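You operate a simulated robot arm through the tools that you are given. There is no shell and no other tool. Be economical: measure what you need, move in short steps, check, and stop when the job is done.

You run a simulated robot arm. Do the job below in one go: nothing can be reset, and whatever is moved stays where it is left.

Task
Change the brown ring on the spindle for the red roll.
Fine: ring on the white peg, green clamp locked, a strip wound out.

The check looks at the end state, three seconds after you hand in, the way a careful person would. Anything else that was tipped, shoved, dropped, spilled or broken makes it a failure.

Robot
A 6-joint arm with a two-finger parallel gripper, fixed in place. Base frame: the origin is at the foot of the arm, x ahead of it, y to its left, z up; the work surface is at about z = 0.009. Lengths are in m, angles in rad, forces in N, time in s.
With the tool pointing down near the work surface it reaches from about 0.16 to 0.4 m from the base axis. Its first joint turns from -1.152 to 1.152 rad. Payload 1.57 kg.
The tool frame sits at the grasp point between the pads (the TCP): z along the fingers, y along the line on which they close. The tips reach 0.03 m beyond it. The gripper opens to 0.08 m. The fingers are 0.017 m wide and 0.012 m thick; the gripper's body (0.04 by 0.082 m) begins 0.08 m behind the TCP.
Orientation is that of the tool frame in the base frame, as [roll, pitch, yaw] about the fixed x, y, z axes, in that order (R = Rz(yaw) Ry(pitch) Rx(roll)). With the fingers straight down and closing along the base's y, the tool's x points along the base's -x, its y along +y and its z along -z.

Tools
- The arm moves only by the tool nudge_tool. Its argument "motion" is text: rows parted by semicolons, each of 7 numbers parted by spaces: the shift along the base's x, y, z in units of 100 mm (1.0 is 100 mm), then the turn, a rotation vector about the base's x, y, z in units of 120 degrees (1.0 is 120 degrees), then the gripper command, from -1 (shut) to 1 (fully open), values between in proportion. In form: x y z wx wy wz claw; .... A call has 1 to 20 rows; each row is the pose to reach, as a shift and turn from the pose commanded when the call began. A call with a number of a shift or a turn outside -1 to 1 is refused whole. Each row takes 0.2 s and may step no farther than 0.05 m and 0.15 rad from the row before; otherwise, or with a gripper value out of range, the whole call is refused. Where a pose cannot be reached the arm comes as near as it can. A force on the tool above 70 N (or 10 N above the force at the start of the call, whichever is more), or a blocked arm, ends the call early, and 0.2 s more pass. The fingers move at their own pace (about 0.153 m/s each) and stop on an object; they squeeze with about 43 N. The grip force told is the motor's: it shows also when the fingers shut on nothing. Time passes only in rows, and 0.2 s behind the last, so rows that repeat a pose let the fingers close. The reply holds the time, the measured pose of the TCP, the force on the tool along the base axes, the opening and the grip force, in the units named above and with some noise.
- Cameras (640 x 400 px; columns grow to the right, rows downward): "scene" is fixed at [0.0213, -0.3098, 0.4333]; the picture's right is [0.95, -0.31, 0.00], its down [-0.16, -0.47, -0.87] and it looks along [0.27, 0.82, -0.50] (base axes); focal length 214 px, centre (320, 200). "wrist" rides on the gripper at [0.072, -0.007, -0.122] in the tool frame; the picture's right is [0.09, 1.00, 0.00], its down [-0.84, 0.08, -0.54] and it looks along [-0.54, 0.05, 0.84] (tool axes); focal length 238 px, centre (320, 200). There is no depth. A picture from a camera that has moved, and an enlarged one, comes with that camera's place and axes in the base frame and with its lens. The place of the scene camera against the robot may be out by one fixed shift of up to 0.012 m in any direction.
- get_image(camera): a new picture of that camera. No time passes.
- close_up(camera, box): a new picture of the part [left, top, right, bottom] of that camera's present view, enlarged. No time passes.
- hand_in(): hands the job in; it is judged then, once.

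Go step by step. Nothing tells you positions but the pictures and the camera data: compare them with the known pose of the tool, close in by small moves and look again before you grip or let go. The budget is 120 turns and 68 pictures, counting those below and the enlarged ones. Unless the task says otherwise, let go and move clear before handing in, and close with one line.

The tools are called after ">>>" as name(argument=value, ...) on one line, values as JSON. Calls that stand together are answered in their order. nudge_tool: Moves the arm, as the interface text tells. Its arguments: {"type":"object","properties":{"motion":{"type":"string"}},"required":["motion"]} The other tools are called the same way: get_image (camera) takes a picture; close_up (camera, box) takes an enlarged picture of a part of a camera's view; hand_in () hands the job in.

At the start:

```text
clock: 0.0
eef_pos: [0.2148, -0.0805, 0.2943]
tcp_rot: [3.139, 0.0, 3.141]
force: [-0.4, 1.1, -0.1]
width: 0.0802
gripper_force: 0.0
```

scene: 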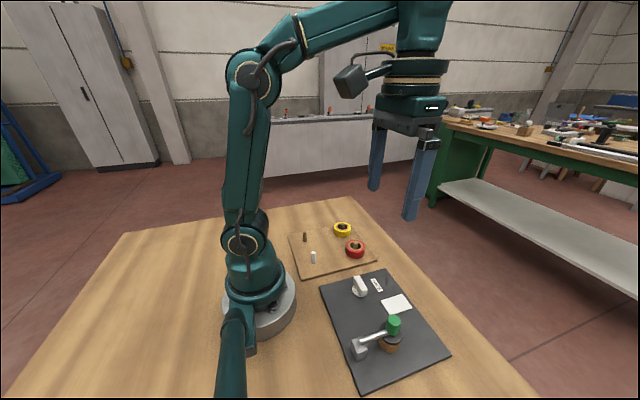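
wrist: 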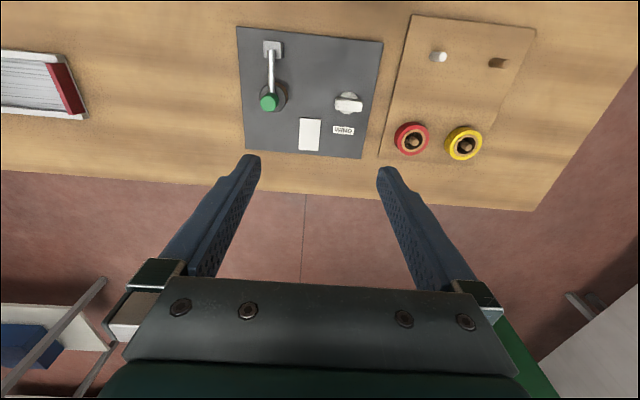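

I see a dark board with a spindle under a green clamp on a lever, a knob with a label, and a wooden board with a white peg, a brown peg, and red and yellow rolls. I'll look closer before moving.

>>> close_up(camera="wrist", box=[220, 10, 390, 170])

>>> close_up(camera="wrist", box=[370, 10, 550, 180])

>>> close_up(camera="scene", box=[310, 260, 460, 400])

>>> close_up(camera="scene", box=[280, 210, 390, 290])

```text
2.50 times, centred on (305, 90) of wrist
camera zoom: at [0.1437, -0.0859, 0.4179], right [-0.09, 1.0, 0.0], down [0.84, 0.08, 0.54], along [0.54, 0.05, -0.84], focal length 596 px, centre (358, 475)
```

zoom: 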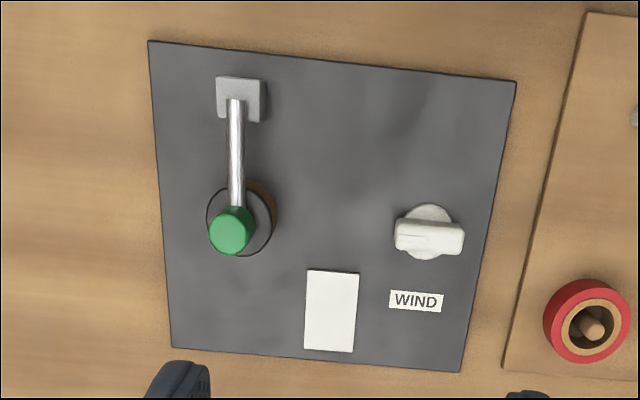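

```text
2.35 times, centred on (460, 95) of wrist
camera zoom: at [0.1437, -0.0859, 0.4179], right [-0.09, 1.0, 0.0], down [0.84, 0.08, 0.54], along [0.54, 0.05, -0.84], focal length 561 px, centre (-9, 447)
```

zoom: 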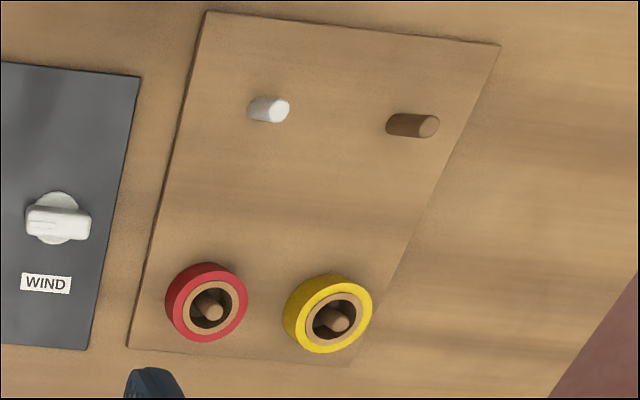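

```text
2.86 times, centred on (385, 330) of scene
camera zoom: at [0.0213, -0.3098, 0.4333], right [0.95, -0.31, 0.0], down [-0.16, -0.47, -0.87], along [0.27, 0.82, -0.5], focal length 613 px, centre (134, -171)
```

zoom: 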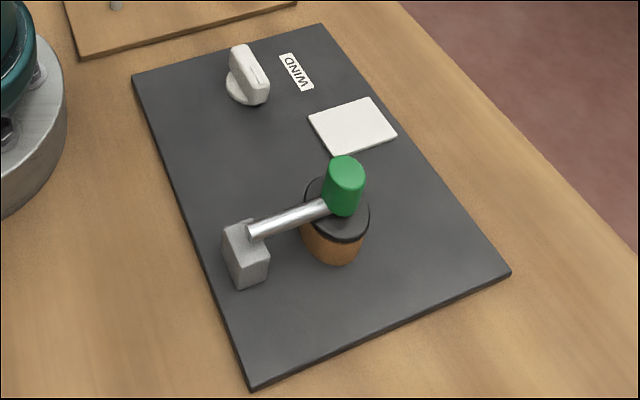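

```text
5.00 times, centred on (335, 250) of scene
camera zoom: at [0.0213, -0.3098, 0.4333], right [0.95, -0.31, 0.0], down [-0.16, -0.47, -0.87], along [0.27, 0.82, -0.5], focal length 1072 px, centre (245, -50)
```

zoom: 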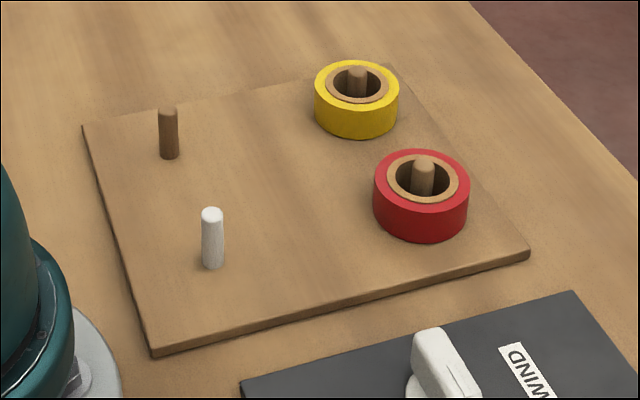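

The lever runs along x from the hinge block near (0.152,-0.148) to the green knob near (0.211,-0.147). The WIND knob is near (0.214,-0.036), red roll (0.259,0.077) and white peg (0.140,0.080). I need to learn how the clamp moves, so I'll zoom in.

>>> close_up(camera="scene", box=[340, 305, 420, 370])

>>> nudge_tool(motion="0 -0.2 -0.3 0 0 0 1; 0 -0.4 -0.6 0 0 0 1; 0 -0.6 -0.9 0 0 0 1")

>>> get_image(camera="wrist")

```text
6.15 times, centred on (380, 338) of scene
camera zoom: at [0.0213, -0.3098, 0.4333], right [0.95, -0.31, 0.0], down [-0.16, -0.47, -0.87], along [0.27, 0.82, -0.5], focal length 1320 px, centre (-49, -646)
```

zoom: 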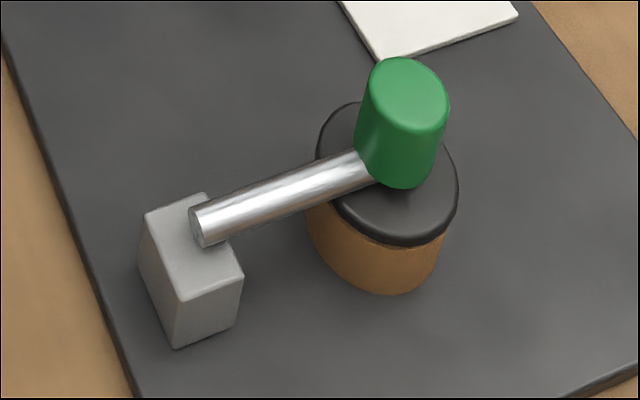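

```text
clock: 0.8
eef_pos: [0.2153, -0.1383, 0.2042]
tcp_rot: [3.141, 0.001, -3.14]
force: [0.0, -0.3, 0.7]
width: 0.0802
gripper_force: 0.2
```

```text
60 pictures are left
camera wrist: at [0.1439, -0.1457, 0.3278], right [-0.09, 1.0, 0.0], down [0.84, 0.08, 0.54], along [0.54, 0.05, -0.84], focal length 238 px, centre (320, 200)
```

wrist: 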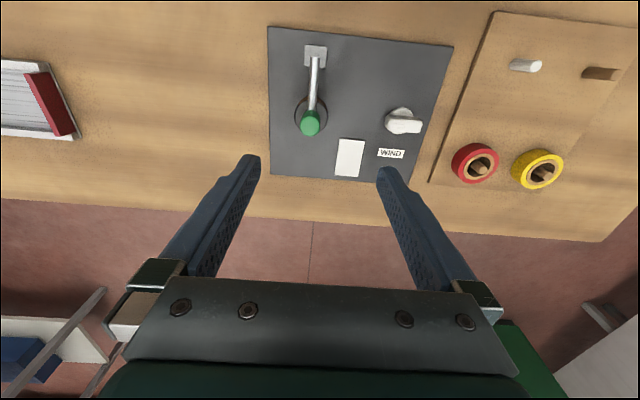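

The rod looks hinged at the block top, so it probably swings up. I'll zoom on the clamp from here for triangulation.

>>> close_up(camera="wrist", box=[270, 30, 370, 150])

>>> close_up(camera="wrist", box=[360, 80, 470, 190])

```text
3.33 times, centred on (320, 90) of wrist
camera zoom: at [0.1439, -0.1457, 0.3278], right [-0.09, 1.0, 0.0], down [0.84, 0.08, 0.54], along [0.54, 0.05, -0.84], focal length 794 px, centre (320, 567)
```

zoom: 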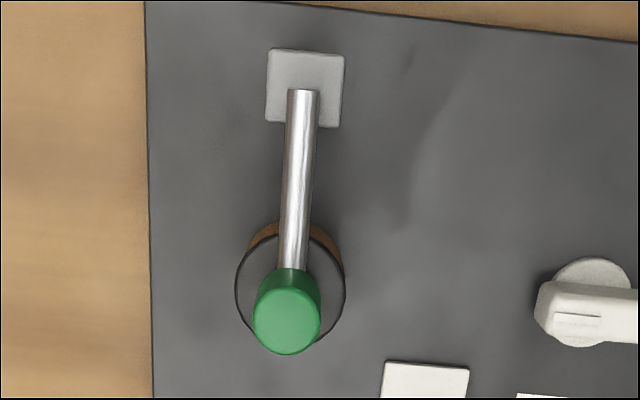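

```text
3.64 times, centred on (415, 135) of wrist
camera zoom: at [0.1439, -0.1457, 0.3278], right [-0.09, 1.0, 0.0], down [0.84, 0.08, 0.54], along [0.54, 0.05, -0.84], focal length 867 px, centre (-26, 436)
```

zoom: 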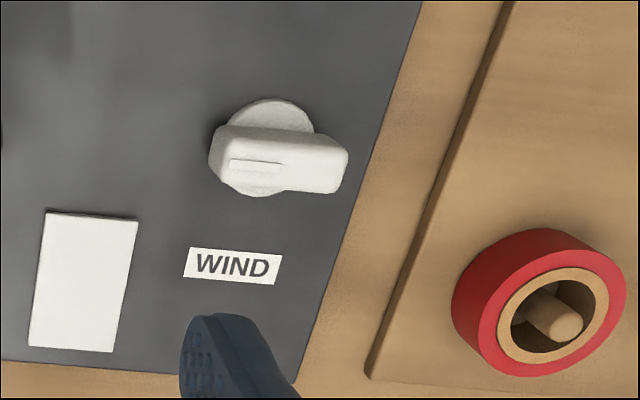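

Green cap top is about (0.2146,-0.150,0.078) with diameter ≈0.021. I'll go above it and check alignment before gripping.

>>> nudge_tool(motion="0 -0.06 -0.3 0 0 0 0.4; 0 -0.12 -0.6 0 0 0 0.4; 0 -0.12 -0.8 0 0 0 0.4")

>>> get_image(camera="wrist")

>>> close_up(camera="scene", box=[320, 240, 460, 380])

```text
clock: 1.6
eef_pos: [0.2151, -0.1509, 0.1247]
tcp_rot: [-3.14, -0.001, 3.141]
force: [0.0, 0.4, -0.9]
width: 0.0559
gripper_force: 0.1
```

```text
57 pictures are left
camera wrist: at [0.1436, -0.158, 0.2472], right [-0.09, 1.0, 0.0], down [0.84, 0.08, 0.54], along [0.54, 0.05, -0.84], focal length 238 px, centre (320, 200)
```

wrist: 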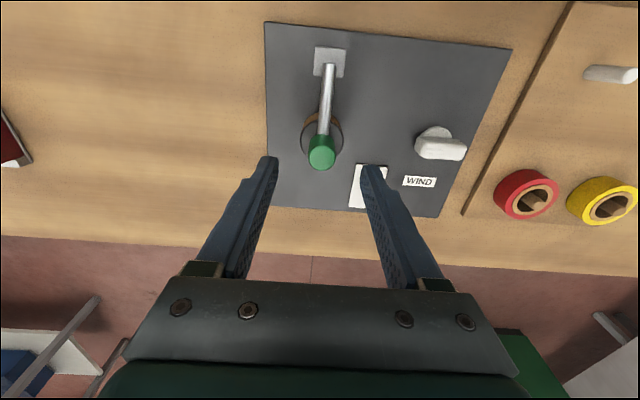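

```text
2.86 times, centred on (390, 310) of scene
camera zoom: at [0.0213, -0.3098, 0.4333], right [0.95, -0.31, 0.0], down [-0.16, -0.47, -0.87], along [0.27, 0.82, -0.5], focal length 613 px, centre (120, -114)
```

zoom: 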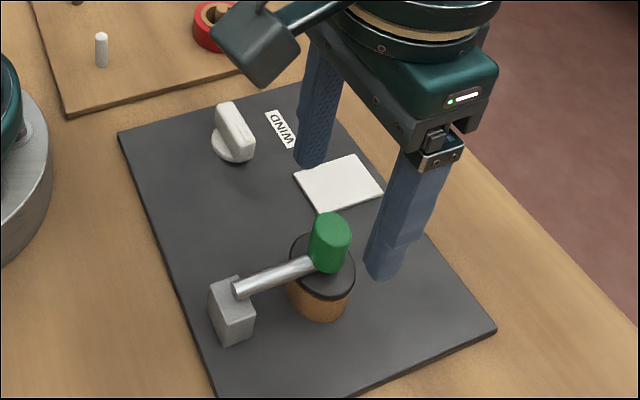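

Alignment agrees: green cap at (0.2145,-0.151). I'll descend so the tips stay above the black disc, then close on the cap.

>>> nudge_tool(motion="0 0 -0.2 0 0 0 0.4; 0 0 -0.36 0 0 0 0.4; 0 0 -0.36 0 0 0 0.4")

>>> close_up(camera="wrist", box=[240, 100, 400, 240])

>>> close_up(camera="scene", box=[340, 290, 440, 380])

```text
clock: 2.4
eef_pos: [0.2155, -0.1509, 0.0878]
tcp_rot: [-3.141, 0.0, 3.141]
force: [0.8, -0.2, 0.3]
width: 0.056
gripper_force: 0.0
```

```text
2.86 times, centred on (320, 170) of wrist
camera zoom: at [0.1436, -0.1574, 0.2106], right [-0.09, 1.0, 0.0], down [0.84, 0.08, 0.54], along [0.54, 0.05, -0.84], focal length 681 px, centre (320, 286)
```

zoom: 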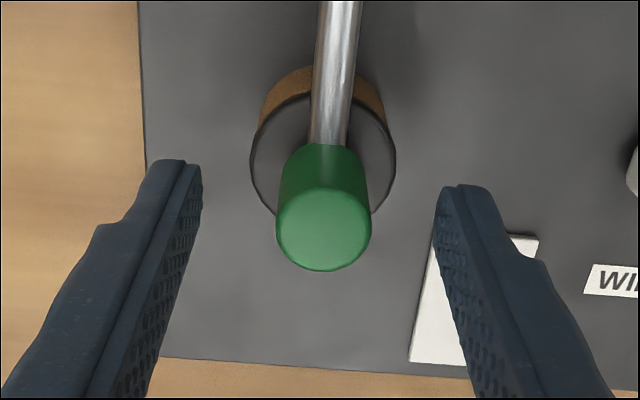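

```text
4.44 times, centred on (390, 335) of scene
camera zoom: at [0.0213, -0.3098, 0.4333], right [0.95, -0.31, 0.0], down [-0.16, -0.47, -0.87], along [0.27, 0.82, -0.5], focal length 953 px, centre (9, -400)
```

zoom: 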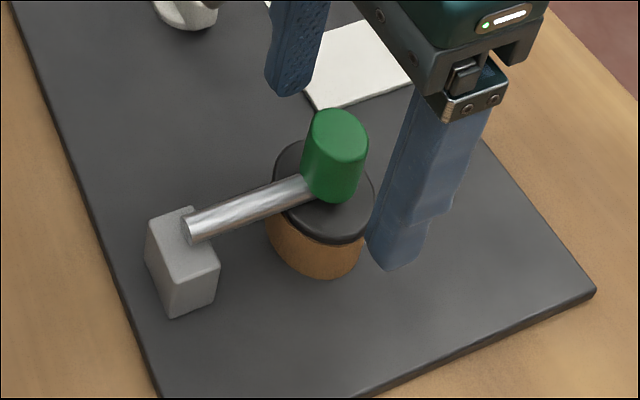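

Disc top is about z 0.032 and the green cap spans about 0.040–0.078, so I can go a bit lower. Then I'll grip it and make a small test lift along an arc about the hinge at (0.153, z 0.048).

>>> nudge_tool(motion="0 0 -0.1 0 0 0 0.4; 0 0 -0.1 0 0 0 -1; 0 0 -0.1 0 0 0 -1; 0 0 -0.1 0 0 0 -1; -0.005 0 -0.07 0 0 0 -1; -0.015 0 -0.04 0 0 0 -1; -0.025 0 -0.01 0 0 0 -1")

>>> close_up(camera="scene", box=[340, 290, 440, 380])

```text
clock: 4.0
eef_pos: [0.2128, -0.1505, 0.0878]
tcp_rot: [3.139, -0.001, 3.14]
force: [3.8, 22.2, -13.4]
width: 0.0212
gripper_force: 34.7
```

```text
4.44 times, centred on (390, 335) of scene
camera zoom: at [0.0213, -0.3098, 0.4332], right [0.95, -0.31, 0.0], down [-0.16, -0.47, -0.87], along [0.27, 0.82, -0.5], focal length 953 px, centre (9, -400)
```

zoom: 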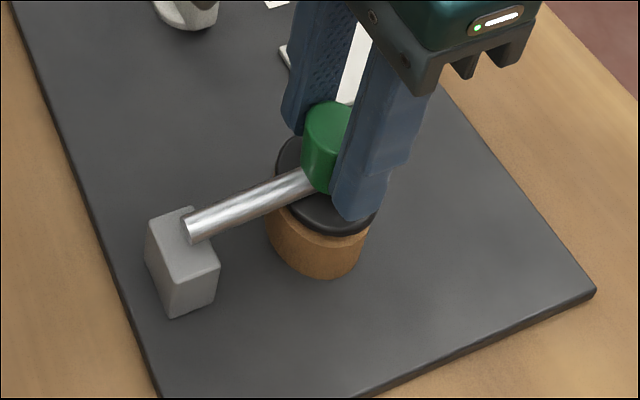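

The lever hinges upward and the cap moves with the gripper. I'll continue along the arc with a 1 mm correction in +y.

>>> nudge_tool(motion="-0.051 0.01 0.058 0 0 0 -1; -0.093 0.01 0.122 0 0 0 -1; -0.143 0.01 0.181 0 0 0 -1; -0.2 0.01 0.233 0 0 0 -1; -0.263 0.01 0.278 0 0 0 -1")

>>> close_up(camera="scene", box=[320, 260, 440, 380])

```text
clock: 5.2
eef_pos: [0.1866, -0.1504, 0.1153]
tcp_rot: [-3.141, 0.004, 3.141]
force: [13.8, 7.8, -3.6]
width: 0.0214
gripper_force: 34.9
```

```text
3.33 times, centred on (380, 320) of scene
camera zoom: at [0.0213, -0.3098, 0.4332], right [0.95, -0.31, 0.0], down [-0.16, -0.47, -0.87], along [0.27, 0.82, -0.5], focal length 715 px, centre (120, -200)
```

zoom: 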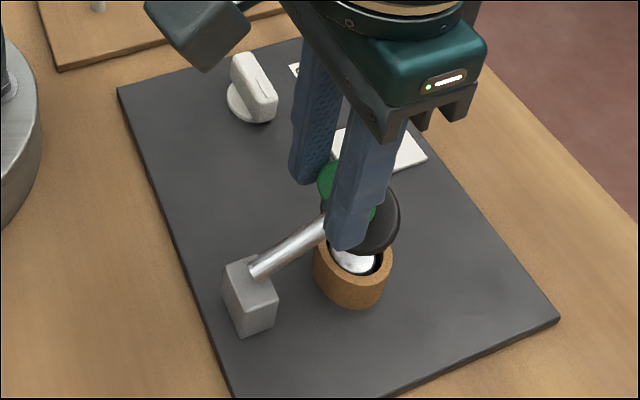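

The lever rises smoothly, exposing the ring and a metal spindle. I continue the arc toward vertical.

>>> nudge_tool(motion="-0.069 0.01 0.04 0 0 0 -1; -0.141 0.01 0.068 0 0 0 -1; -0.215 0.01 0.087 0 0 0 -1; -0.292 0.01 0.097 0 0 0 -1; -0.369 0.01 0.098 0 0 0 -1; -0.446 0.01 0.089 0 0 0 -1")

>>> close_up(camera="scene", box=[320, 260, 440, 380])

```text
clock: 6.6
eef_pos: [0.1395, -0.1497, 0.1254]
tcp_rot: [-3.141, -0.001, -3.139]
force: [-0.6, 0.2, 0.0]
width: 0.0003
gripper_force: 21.6
```

```text
3.33 times, centred on (380, 320) of scene
camera zoom: at [0.0213, -0.3098, 0.4333], right [0.95, -0.31, 0.0], down [-0.16, -0.47, -0.87], along [0.27, 0.82, -0.5], focal length 715 px, centre (120, -200)
```

zoom: 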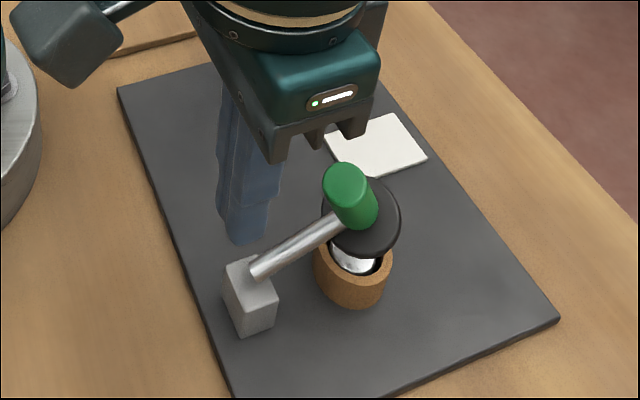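

The cap slipped from the fingers while the lever stays partly raised. I'll back off, open, and look at where it sits.

>>> nudge_tool(motion="0 0 0.3 0 0 0 -1; 0.2 0 0.5 0 0 0 0.4; 0.5 0 0.5 0 0 0 0.4; 0.6 0 0.5 0 0 0 0.4")

>>> close_up(camera="wrist", box=[220, 30, 420, 200])

>>> close_up(camera="scene", box=[340, 290, 420, 370])

```text
clock: 7.6
eef_pos: [0.2015, -0.1487, 0.1748]
tcp_rot: [3.141, 0.0, 3.141]
force: [0.2, 0.1, 0.1]
width: 0.0559
gripper_force: 0.0
```

```text
2.35 times, centred on (320, 115) of wrist
camera zoom: at [0.1299, -0.1555, 0.2981], right [-0.09, 1.0, 0.0], down [0.84, 0.08, 0.54], along [0.54, 0.05, -0.84], focal length 561 px, centre (320, 400)
```

zoom: 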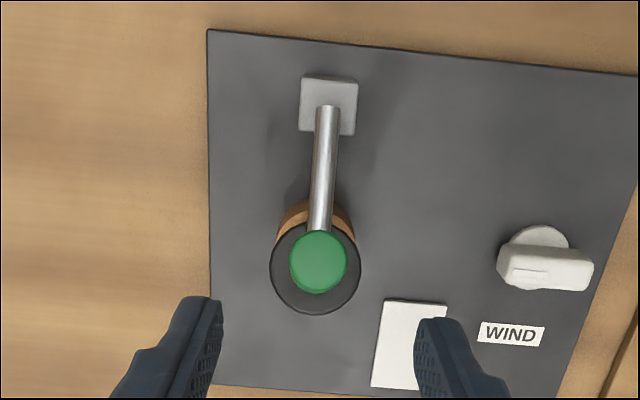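

```text
5.00 times, centred on (380, 330) of scene
camera zoom: at [0.0213, -0.3098, 0.4333], right [0.95, -0.31, 0.0], down [-0.16, -0.47, -0.87], along [0.27, 0.82, -0.5], focal length 1072 px, centre (20, -450)
```

zoom: 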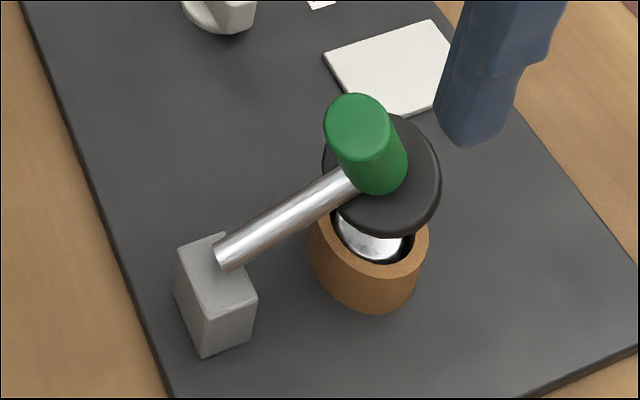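

The lever sits about 21° raised and stays put by friction; the cap's tilt made the vertical grip slip. I'll push it further back with closed fingers against the cap's outer side, following its arc.

>>> nudge_tool(motion="0.2 -0.01 -0.1 0 0 0 -1; 0.4 -0.01 -0.25 0 0 0 -1; 0.4 -0.01 -0.52 0 0 0 -1; 0.27 -0.01 -0.52 0 0 0 -1; 0.18 -0.01 -0.52 0 0 0 -1; 0.14 -0.01 -0.48 0 0 0 -1; 0.104 -0.01 -0.435 0 0 0 -1; 0.054 -0.01 -0.392 0 0 0 -1; 0.003 -0.01 -0.352 0 0 0 -1; -0.05 -0.01 -0.319 0 0 0 -1; -0.11 -0.01 -0.287 0 0 0 -1")

>>> close_up(camera="scene", box=[320, 260, 440, 380])

```text
clock: 10.0
eef_pos: [0.1899, -0.1501, 0.1454]
tcp_rot: [3.14, 0.0, 3.141]
force: [1.2, 0.6, 0.5]
width: 0.0001
gripper_force: 21.0
```

```text
3.33 times, centred on (380, 320) of scene
camera zoom: at [0.0213, -0.3098, 0.4333], right [0.95, -0.31, 0.0], down [-0.16, -0.47, -0.87], along [0.27, 0.82, -0.5], focal length 715 px, centre (120, -200)
```

zoom: 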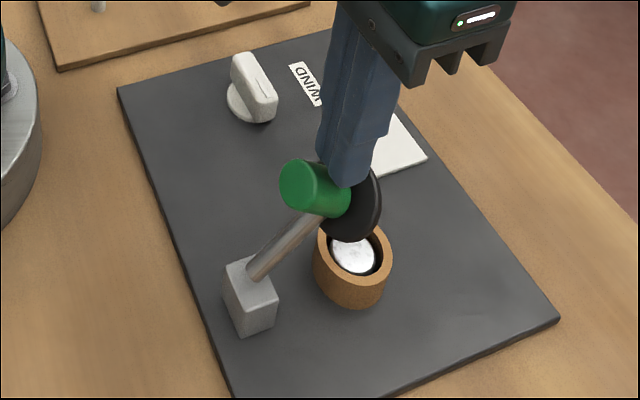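

That worked with little force; the lever is near 48°. Next I move to the outer side of the disc and push it back past vertical.

>>> nudge_tool(motion="0.2 0 0.2 0 0 0 -1; 0.55 0 0.2 0 0 0 -1; 0.55 0 -0.1 0 0 0 -1; 0.55 0 -0.4 0 0 0 -1; 0.4 0 -0.4 0 0 0 -1; 0.3 0 -0.4 0 0 0 -1; 0.2 0 -0.37 0 0 0 -1; 0.1 0 -0.32 0 0 0 -1; 0.0 0 -0.26 0 0 0 -1; -0.08 0 -0.2 0 0 0 -1; -0.15 0 -0.2 0 0 0 -1")

>>> close_up(camera="scene", box=[320, 260, 440, 380])

```text
clock: 12.4
eef_pos: [0.1779, -0.1506, 0.1256]
tcp_rot: [-3.139, 0.005, 3.14]
force: [14.9, 4.6, 0.3]
width: 0.0
gripper_force: 21.4
```

```text
3.33 times, centred on (380, 320) of scene
camera zoom: at [0.0213, -0.3098, 0.4333], right [0.95, -0.31, 0.0], down [-0.16, -0.47, -0.87], along [0.27, 0.82, -0.5], focal length 715 px, centre (120, -200)
```

zoom: 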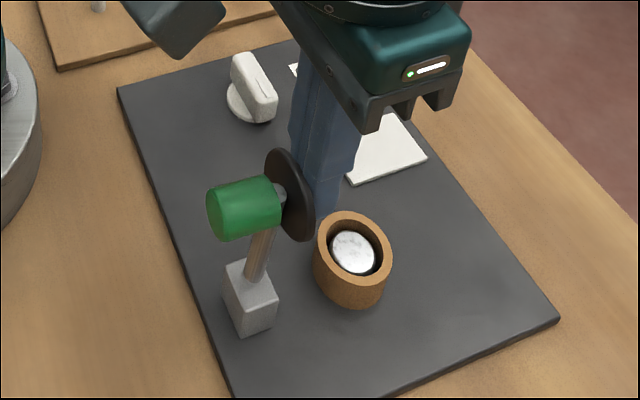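

The lever is fully back, near vertical and against its stop. I'll back away and look at the ring.

>>> nudge_tool(motion="0.2 0 0 0 0 0 -1; 0.4 0 0.1 0 0 0 -1; 0.4 0 0.4 0 0 0 0.2; 0.4 0 0.5 0 0 0 0.6")

>>> close_up(camera="wrist", box=[220, 50, 420, 200])

>>> close_up(camera="scene", box=[340, 290, 420, 370])

```text
clock: 13.4
eef_pos: [0.2155, -0.1503, 0.1758]
tcp_rot: [-3.14, 0.001, 3.141]
force: [0.0, 0.6, 0.2]
width: 0.0639
gripper_force: 0.0
```

```text
2.67 times, centred on (320, 125) of wrist
camera zoom: at [0.1445, -0.1566, 0.2995], right [-0.09, 1.0, 0.0], down [0.84, 0.08, 0.54], along [0.54, 0.05, -0.84], focal length 636 px, centre (320, 400)
```

zoom: 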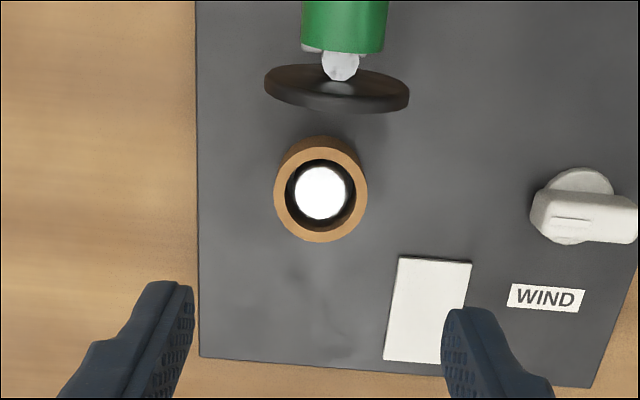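

```text
5.00 times, centred on (380, 330) of scene
camera zoom: at [0.0213, -0.3098, 0.4333], right [0.95, -0.31, 0.0], down [-0.16, -0.47, -0.87], along [0.27, 0.82, -0.5], focal length 1072 px, centre (20, -450)
```

zoom: 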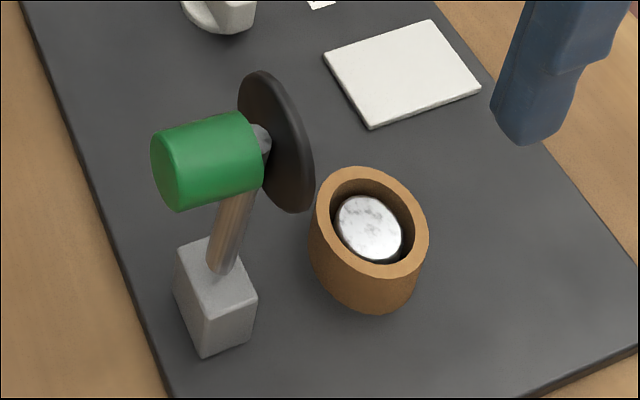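

Ring top centre is at (0.216,-0.150), outer diameter ≈0.039. I'll descend straddling it.

>>> nudge_tool(motion="0.005 0.005 -0.4 0 0 0 0.6; 0.005 0.005 -0.8 0 0 0 0.6; 0.005 0.005 -0.95 0 0 0 0.6")

>>> close_up(camera="wrist", box=[220, 80, 420, 240])

>>> close_up(camera="scene", box=[320, 270, 440, 380])

```text
clock: 14.2
eef_pos: [0.2164, -0.1482, 0.08]
tcp_rot: [-3.141, 0.0, -3.14]
force: [0.0, 1.6, -0.3]
width: 0.064
gripper_force: 0.0
```

```text
2.50 times, centred on (320, 160) of wrist
camera zoom: at [0.1448, -0.1558, 0.2039], right [-0.09, 1.0, 0.0], down [0.84, 0.08, 0.54], along [0.54, 0.05, -0.84], focal length 596 px, centre (320, 300)
```

zoom: 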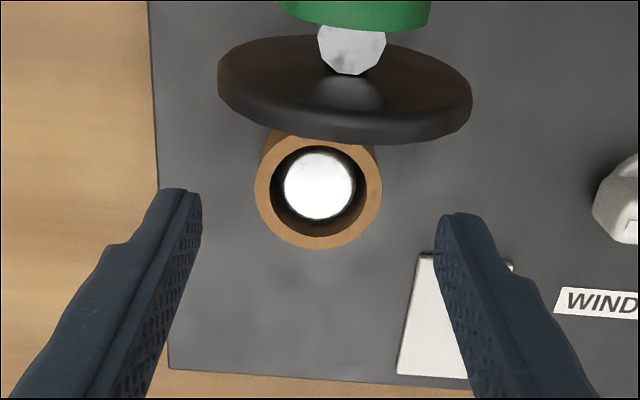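

```text
3.64 times, centred on (380, 325) of scene
camera zoom: at [0.0213, -0.3098, 0.4333], right [0.95, -0.31, 0.0], down [-0.16, -0.47, -0.87], along [0.27, 0.82, -0.5], focal length 780 px, centre (102, -254)
```

zoom: 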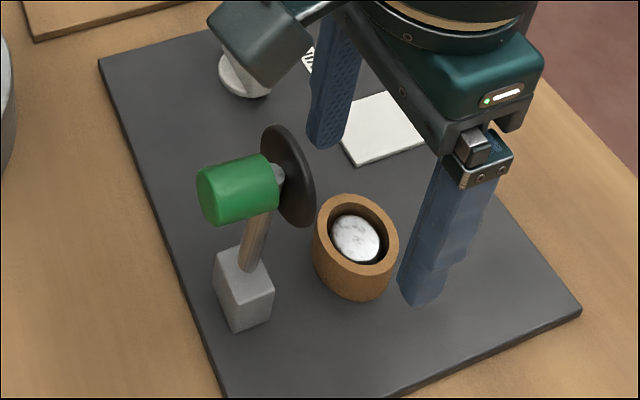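

Centre is confirmed around (0.2165,-0.150). Descending to grip height and closing gently on the ring.

>>> nudge_tool(motion="0.003 -0.017 -0.15 0 0 0 0.6; 0.003 -0.017 -0.3 0 0 0 0.6; 0.003 -0.017 -0.3 0 0 0 -0.2; 0.003 -0.017 -0.3 0 0 0 -0.4; 0.003 -0.017 -0.3 0 0 0 -0.4")

>>> close_up(camera="wrist", box=[220, 80, 420, 240])

```text
clock: 15.4
eef_pos: [0.2174, -0.1514, 0.0511]
tcp_rot: [-3.141, 0.0, 3.141]
force: [0.6, 0.5, -0.4]
width: 0.0358
gripper_force: 42.2
```

```text
2.50 times, centred on (320, 160) of wrist
camera zoom: at [0.1454, -0.1578, 0.1743], right [-0.09, 1.0, 0.0], down [0.84, 0.08, 0.54], along [0.54, 0.05, -0.84], focal length 596 px, centre (320, 300)
```

zoom: 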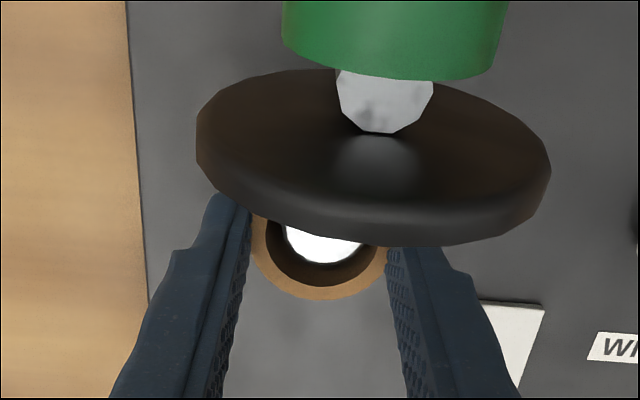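

The ring is held (0.036 wide). Lifting straight up off the spindle.

>>> nudge_tool(motion="0 0 0.2 0 0 0 -1; 0 0 0.5 0 0 0 -1; 0 0 0.9 0 0 0 -1; 0.1 0.1 1 0 0 0 -1")

>>> get_image(camera="scene")

>>> close_up(camera="wrist", box=[200, 20, 440, 240])

```text
clock: 16.4
eef_pos: [0.2263, -0.141, 0.1513]
tcp_rot: [-3.141, 0.0, -3.14]
force: [0.4, -0.3, 0.0]
width: 0.0353
gripper_force: 42.5
```

```text
41 pictures are left
```

scene: 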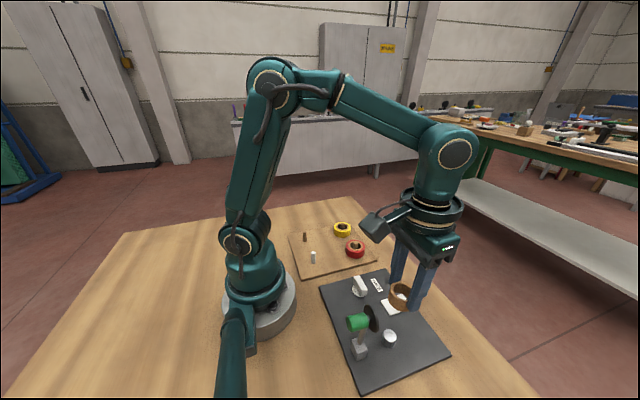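

```text
1.82 times, centred on (320, 130) of wrist
camera zoom: at [0.1552, -0.1478, 0.2752], right [-0.09, 1.0, 0.0], down [0.84, 0.08, 0.54], along [0.54, 0.05, -0.84], focal length 433 px, centre (320, 327)
```

zoom: 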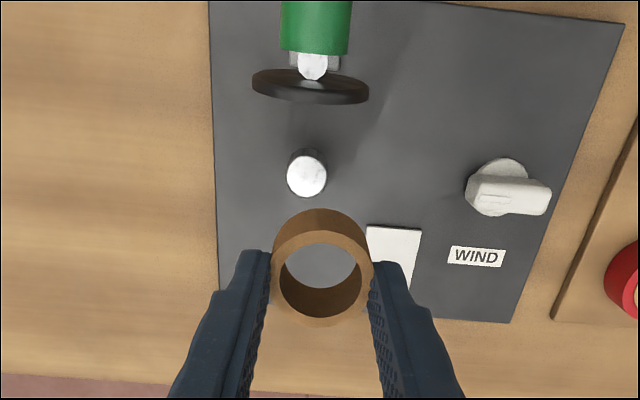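

Ring is free and the spindle is exposed at about (0.215,-0.150). Carrying the ring over the wooden board and checking the white peg from above.

>>> nudge_tool(motion="0 0.2 0.2 0 0 0 -1; 0 0.6 0.3 0 0 0 -1; 0 0.99 0.3 0 0 0 -1")

>>> nudge_tool(motion="-0.1 0.3 0 0 0 0 -1; -0.3 0.6 0 0 0 0 -1; -0.55 0.85 0 0 0 0 -1; -0.6 0.95 0 0 0 0 -1; -0.6 0.95 0 0 0 0 -1")

>>> get_image(camera="wrist")

```text
clock: 17.2
eef_pos: [0.2268, -0.0442, 0.1808]
tcp_rot: [-3.142, -0.001, -3.141]
force: [0.4, 1.1, -0.9]
width: 0.0357
gripper_force: 42.6
```

```text
clock: 18.4
eef_pos: [0.1665, 0.0526, 0.1796]
tcp_rot: [-3.141, -0.001, -3.141]
force: [0.1, 0.8, 0.1]
width: 0.0359
gripper_force: 42.9
```

```text
39 pictures are left
camera wrist: at [0.0952, 0.0456, 0.3031], right [-0.09, 1.0, 0.0], down [0.84, 0.08, 0.54], along [0.54, 0.05, -0.84], focal length 238 px, centre (320, 200)
```

wrist: 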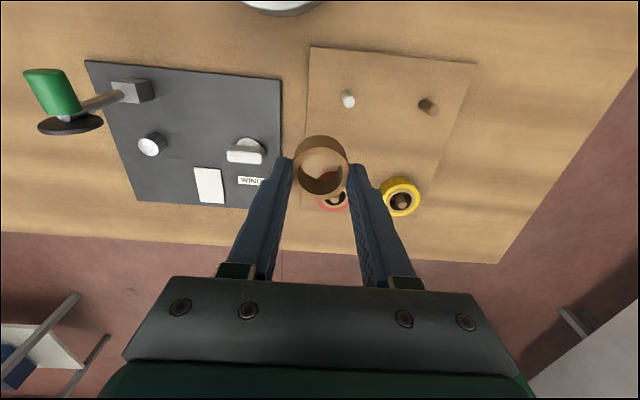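

Peg top is about (0.138,0.078,0.05). Moving above it at a safe height, then checking reach and alignment.

>>> nudge_tool(motion="-0.15 0.15 -0.2 0 0 0 -1; -0.27 0.25 -0.5 0 0 0 -1; -0.27 0.25 -0.65 0 0 0 -1; -0.27 0.25 -0.65 0 0 0 -1")

>>> close_up(camera="wrist", box=[220, 60, 420, 220])

>>> close_up(camera="scene", box=[260, 180, 400, 300])

```text
clock: 19.4
eef_pos: [0.1387, 0.0774, 0.1149]
tcp_rot: [-3.141, 0.0, -3.141]
force: [0.1, -0.6, 0.2]
width: 0.0358
gripper_force: 42.2
```

```text
2.50 times, centred on (320, 140) of wrist
camera zoom: at [0.0672, 0.0707, 0.2382], right [-0.09, 1.0, 0.0], down [0.84, 0.08, 0.54], along [0.54, 0.05, -0.84], focal length 596 px, centre (320, 350)
```

zoom: 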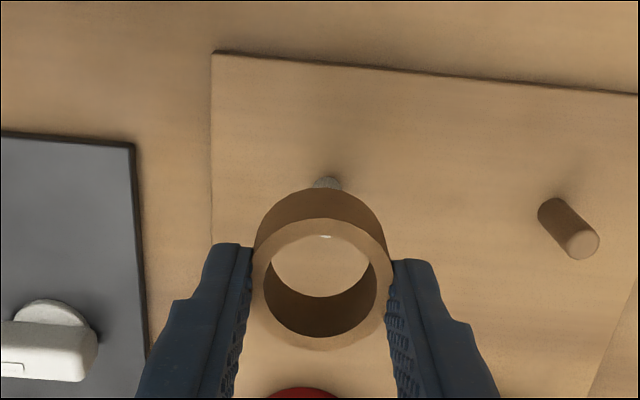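

```text
3.33 times, centred on (330, 240) of scene
camera zoom: at [0.0213, -0.3098, 0.4333], right [0.95, -0.31, 0.0], down [-0.16, -0.47, -0.87], along [0.27, 0.82, -0.5], focal length 715 px, centre (287, 67)
```

zoom: 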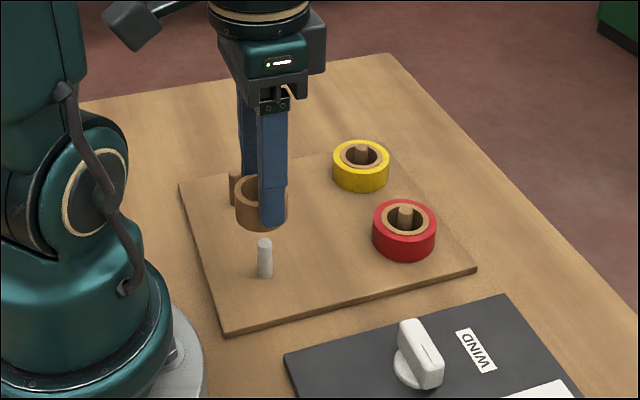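

The peg tip shows through the ring hole; offset is only about 1–2 mm. Lowering the ring over the peg.

>>> nudge_tool(motion="0.015 0.012 -0.2 0 0 0 -1; 0.015 0.012 -0.4 0 0 0 -1; 0.015 0.012 -0.5 0 0 0 -1; 0.015 0.012 -0.58 0 0 0 -1; 0.015 0.012 -0.62 0 0 0 -1")

>>> close_up(camera="scene", box=[280, 210, 380, 290])

>>> close_up(camera="wrist", box=[220, 60, 420, 220])

```text
clock: 20.6
eef_pos: [0.1406, 0.0791, 0.0526]
tcp_rot: [3.141, 0.0, 3.14]
force: [0.1, -1.1, -0.6]
width: 0.0358
gripper_force: 42.2
```

```text
5.00 times, centred on (330, 250) of scene
camera zoom: at [0.0213, -0.3098, 0.4333], right [0.95, -0.31, 0.0], down [-0.16, -0.47, -0.87], along [0.27, 0.82, -0.5], focal length 1072 px, centre (270, -50)
```

zoom: 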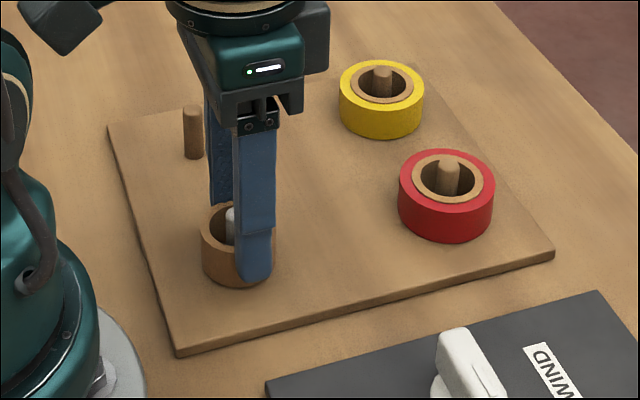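

```text
2.50 times, centred on (320, 140) of wrist
camera zoom: at [0.0698, 0.0722, 0.1763], right [-0.09, 1.0, 0.0], down [0.84, 0.08, 0.54], along [0.54, 0.05, -0.84], focal length 596 px, centre (320, 350)
```

zoom: 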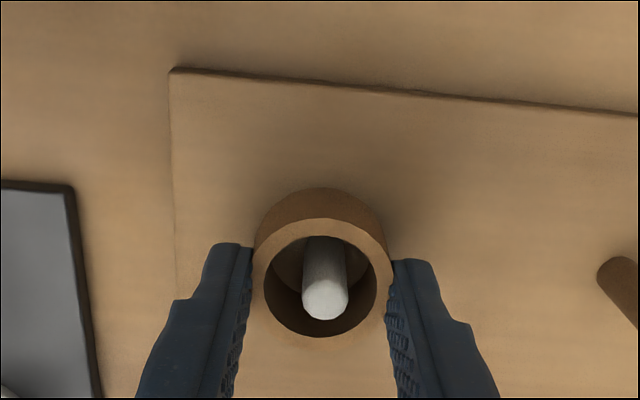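

The peg is inside the ring. Lowering by small steps to feel the board.

>>> nudge_tool(motion="0 0 -0.015 0 0 0 -1; 0 0 -0.03 0 0 0 -1")

```text
clock: 21.2
eef_pos: [0.1413, 0.0787, 0.0505]
tcp_rot: [3.141, -0.001, 3.141]
force: [0.4, 0.6, -0.2]
width: 0.0357
gripper_force: 42.6
```

>>> nudge_tool(motion="0 0 -0.015 0 0 0 -1; 0 0 -0.03 0 0 0 -1; 0 0 -0.045 0 0 0 -1")

>>> close_up(camera="scene", box=[300, 230, 350, 280])

```text
clock: 22.0
eef_pos: [0.1412, 0.0787, 0.0467]
tcp_rot: [-3.138, -0.003, 3.141]
force: [-5.7, -6.6, 20.5]
width: 0.0361
gripper_force: 42.6
```

```text
8.00 times, centred on (325, 255) of scene
camera zoom: at [0.0213, -0.3098, 0.4332], right [0.95, -0.31, 0.0], down [-0.16, -0.47, -0.87], along [0.27, 0.82, -0.5], focal length 1716 px, centre (280, -240)
```

zoom: 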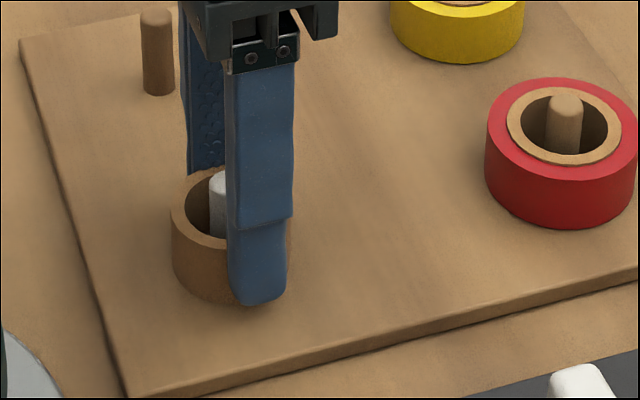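

Contact felt, the ring is seated. Easing up a hair, opening, and lifting clear.

>>> nudge_tool(motion="0 0 0.015 0 0 0 -1; 0 0 0.015 0 0 0 0.4; 0 0 0.015 0 0 0 0.4; 0 0 0.3 0 0 0 0.5; 0.1 0 0.7 0 0 0 0.8; 0.3 0 1 0 0 0 0.8")

>>> get_image(camera="wrist")

>>> close_up(camera="scene", box=[290, 215, 390, 285])

```text
clock: 23.4
eef_pos: [0.17, 0.0793, 0.1463]
tcp_rot: [3.141, 0.001, -3.14]
force: [0.2, -0.6, 0.9]
width: 0.072
gripper_force: 0.0
```

```text
33 pictures are left
camera wrist: at [0.0991, 0.0714, 0.2704], right [-0.09, 1.0, 0.0], down [0.84, 0.08, 0.54], along [0.54, 0.05, -0.84], focal length 238 px, centre (320, 200)
```

wrist: 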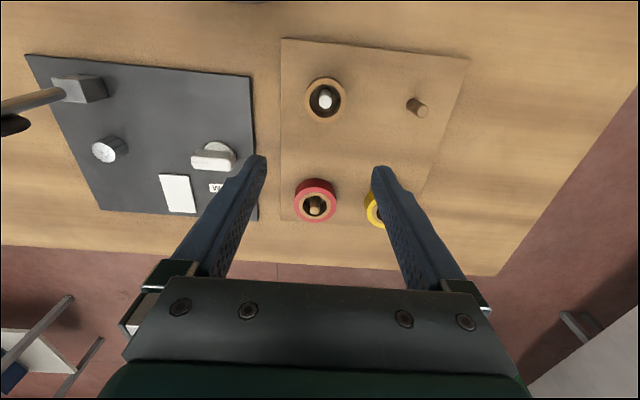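

```text
5.71 times, centred on (340, 250) of scene
camera zoom: at [0.0213, -0.3098, 0.4333], right [0.95, -0.31, 0.0], down [-0.16, -0.47, -0.87], along [0.27, 0.82, -0.5], focal length 1226 px, centre (206, -86)
```

zoom: 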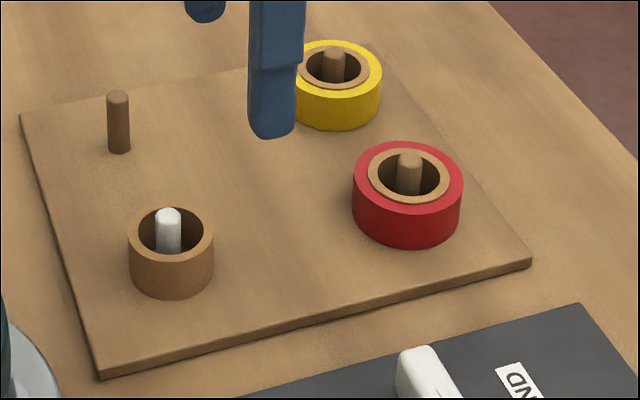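

Ring sits on the white peg. Next I move over the red roll near (0.258,0.078) and check alignment.

>>> nudge_tool(motion="0.3 0 0 0 0 0 0.7; 0.6 -0.01 -0.1 0 0 0 0.7; 0.875 -0.01 -0.3 0 0 0 0.7; 0.875 -0.01 -0.45 0 0 0 0.7; 0.875 -0.01 -0.45 0 0 0 0.7")

>>> get_image(camera="wrist")

>>> close_up(camera="scene", box=[290, 185, 410, 285])

```text
clock: 24.6
eef_pos: [0.258, 0.0781, 0.1013]
tcp_rot: [3.141, -0.001, -3.141]
force: [-0.1, 0.0, -0.9]
width: 0.0679
gripper_force: 0.1
```

```text
31 pictures are left
camera wrist: at [0.1869, 0.0716, 0.2245], right [-0.09, 1.0, 0.0], down [0.84, 0.08, 0.54], along [0.54, 0.05, -0.84], focal length 238 px, centre (320, 200)
```

wrist: 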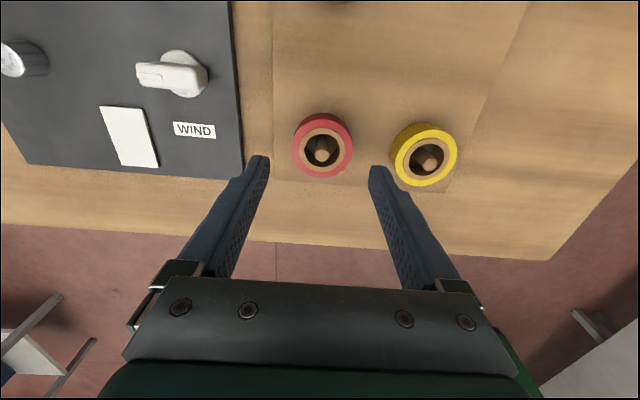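

```text
4.00 times, centred on (350, 235) of scene
camera zoom: at [0.0213, -0.3098, 0.4333], right [0.95, -0.31, 0.0], down [-0.16, -0.47, -0.87], along [0.27, 0.82, -0.5], focal length 858 px, centre (200, 60)
```

zoom: 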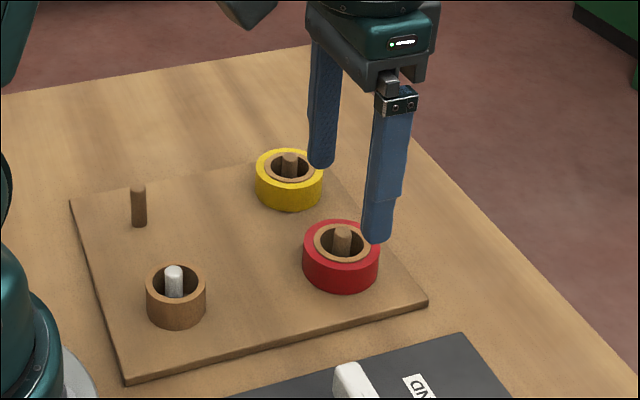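

Red roll centre is about (0.260,0.080); yellow is clear at y≈0.17. Descending and gripping the red roll.

>>> nudge_tool(motion="0.02 0.022 -0.2 0 0 0 0.7; 0.02 0.022 -0.4 0 0 0 0.7; 0.02 0.022 -0.51 0 0 0 0.7; 0.02 0.022 -0.51 0 0 0 0.7")

>>> close_up(camera="wrist", box=[200, 60, 440, 260])

>>> close_up(camera="scene", box=[310, 205, 390, 275])

```text
clock: 25.6
eef_pos: [0.2605, 0.0787, 0.0505]
tcp_rot: [-3.14, 0.001, -3.141]
force: [0.6, 1.1, 0.0]
width: 0.0679
gripper_force: 0.0
```

```text
2.00 times, centred on (320, 160) of wrist
camera zoom: at [0.1891, 0.0733, 0.1731], right [-0.09, 1.0, 0.0], down [0.84, 0.08, 0.54], along [0.54, 0.05, -0.84], focal length 477 px, centre (320, 280)
```

zoom: 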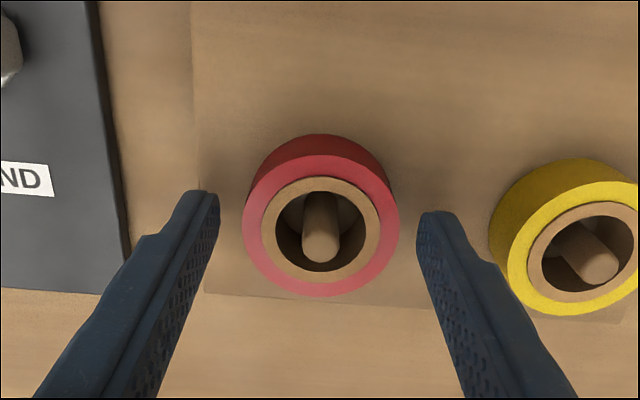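

```text
5.71 times, centred on (350, 240) of scene
camera zoom: at [0.0213, -0.3098, 0.4333], right [0.95, -0.31, 0.0], down [-0.16, -0.47, -0.87], along [0.27, 0.82, -0.5], focal length 1226 px, centre (149, -29)
```

zoom: 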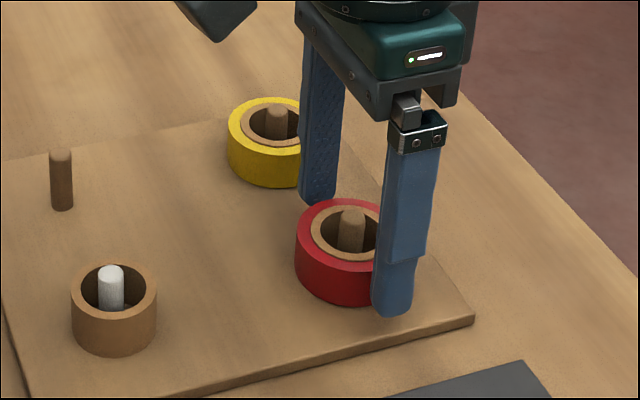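

Well aligned. Closing on the roll and lifting off its peg.

>>> nudge_tool(motion="0 0 0 0 0 0 -0.2; 0 0 0 0 0 0 -1; 0 0 0 0 0 0 -1; 0 0 0.2 0 0 0 -1; 0 0 0.5 0 0 0 -1; 0 0 0.9 0 0 0 -1; 0 0 1 0 0 0 -1")

>>> close_up(camera="wrist", box=[200, 60, 440, 260])

```text
clock: 27.2
eef_pos: [0.2599, 0.0793, 0.1494]
tcp_rot: [-3.141, 0.0, -3.142]
force: [-0.2, -0.6, -0.6]
width: 0.0507
gripper_force: 42.8
```

```text
2.00 times, centred on (320, 160) of wrist
camera zoom: at [0.1888, 0.0731, 0.2737], right [-0.09, 1.0, 0.0], down [0.84, 0.08, 0.54], along [0.54, 0.05, -0.84], focal length 477 px, centre (320, 280)
```

zoom: 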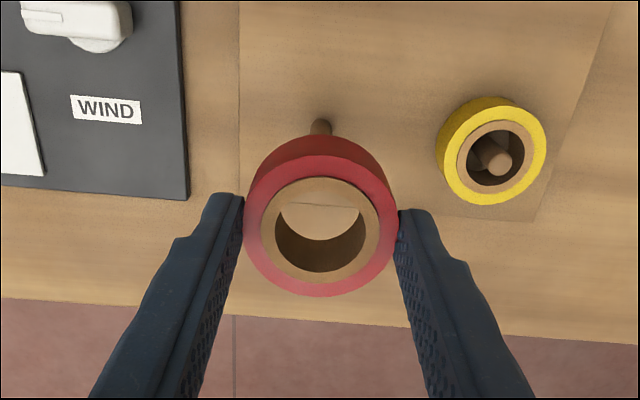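

Roll held centrally. Carrying it above the clamp height over toward the spindle.

>>> nudge_tool(motion="0 -0.3 0.2 0 0 0 -1; 0 -0.7 0.2 0 0 0 -1; 0 -1 0.2 0 0 0 -1")

>>> nudge_tool(motion="0 -0.4 0 0 0 0 -1; -0.1 -0.8 0 0 0 0 -1; -0.3 -1 0 0 0 0 -1; -0.3 -1 0 0 0 0 -1")

>>> nudge_tool(motion="-0.1 -0.3 0 0 0 0 -1; -0.15 -0.3 -0.3 0 0 0 -1; -0.15 -0.3 -0.6 0 0 0 -1; -0.15 -0.3 -0.6 0 0 0 -1")

>>> close_up(camera="wrist", box=[200, 60, 440, 260])

>>> close_up(camera="scene", box=[330, 260, 450, 370])

```text
clock: 28.0
eef_pos: [0.2606, -0.0201, 0.1707]
tcp_rot: [3.14, 0.0, -3.141]
force: [0.2, 0.0, -1.2]
width: 0.0507
gripper_force: 42.5
```

```text
clock: 29.0
eef_pos: [0.2304, -0.1209, 0.1701]
tcp_rot: [3.14, 0.0, -3.139]
force: [-0.2, 0.3, 0.8]
width: 0.0505
gripper_force: 43.1
```

```text
clock: 30.0
eef_pos: [0.2162, -0.1491, 0.109]
tcp_rot: [-3.141, 0.001, -3.141]
force: [0.1, -0.3, -0.6]
width: 0.0506
gripper_force: 43.1
```

```text
2.00 times, centred on (320, 160) of wrist
camera zoom: at [0.1444, -0.1561, 0.2327], right [-0.09, 1.0, 0.0], down [0.84, 0.08, 0.54], along [0.54, 0.05, -0.84], focal length 477 px, centre (320, 280)
```

zoom: 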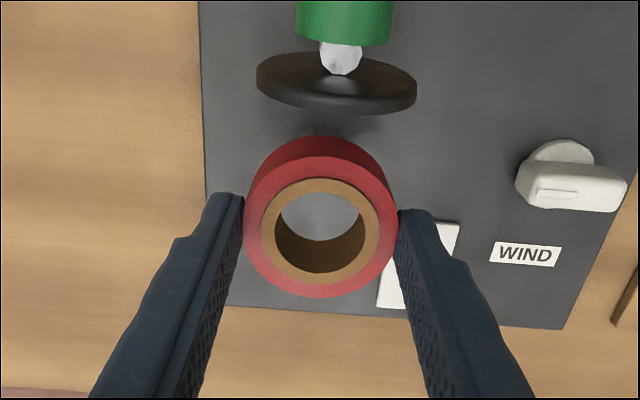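

```text
3.64 times, centred on (390, 315) of scene
camera zoom: at [0.0213, -0.3098, 0.4333], right [0.95, -0.31, 0.0], down [-0.16, -0.47, -0.87], along [0.27, 0.82, -0.5], focal length 780 px, centre (66, -218)
```

zoom: 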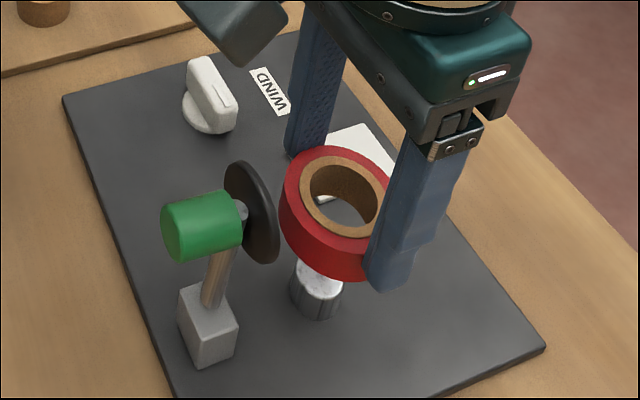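

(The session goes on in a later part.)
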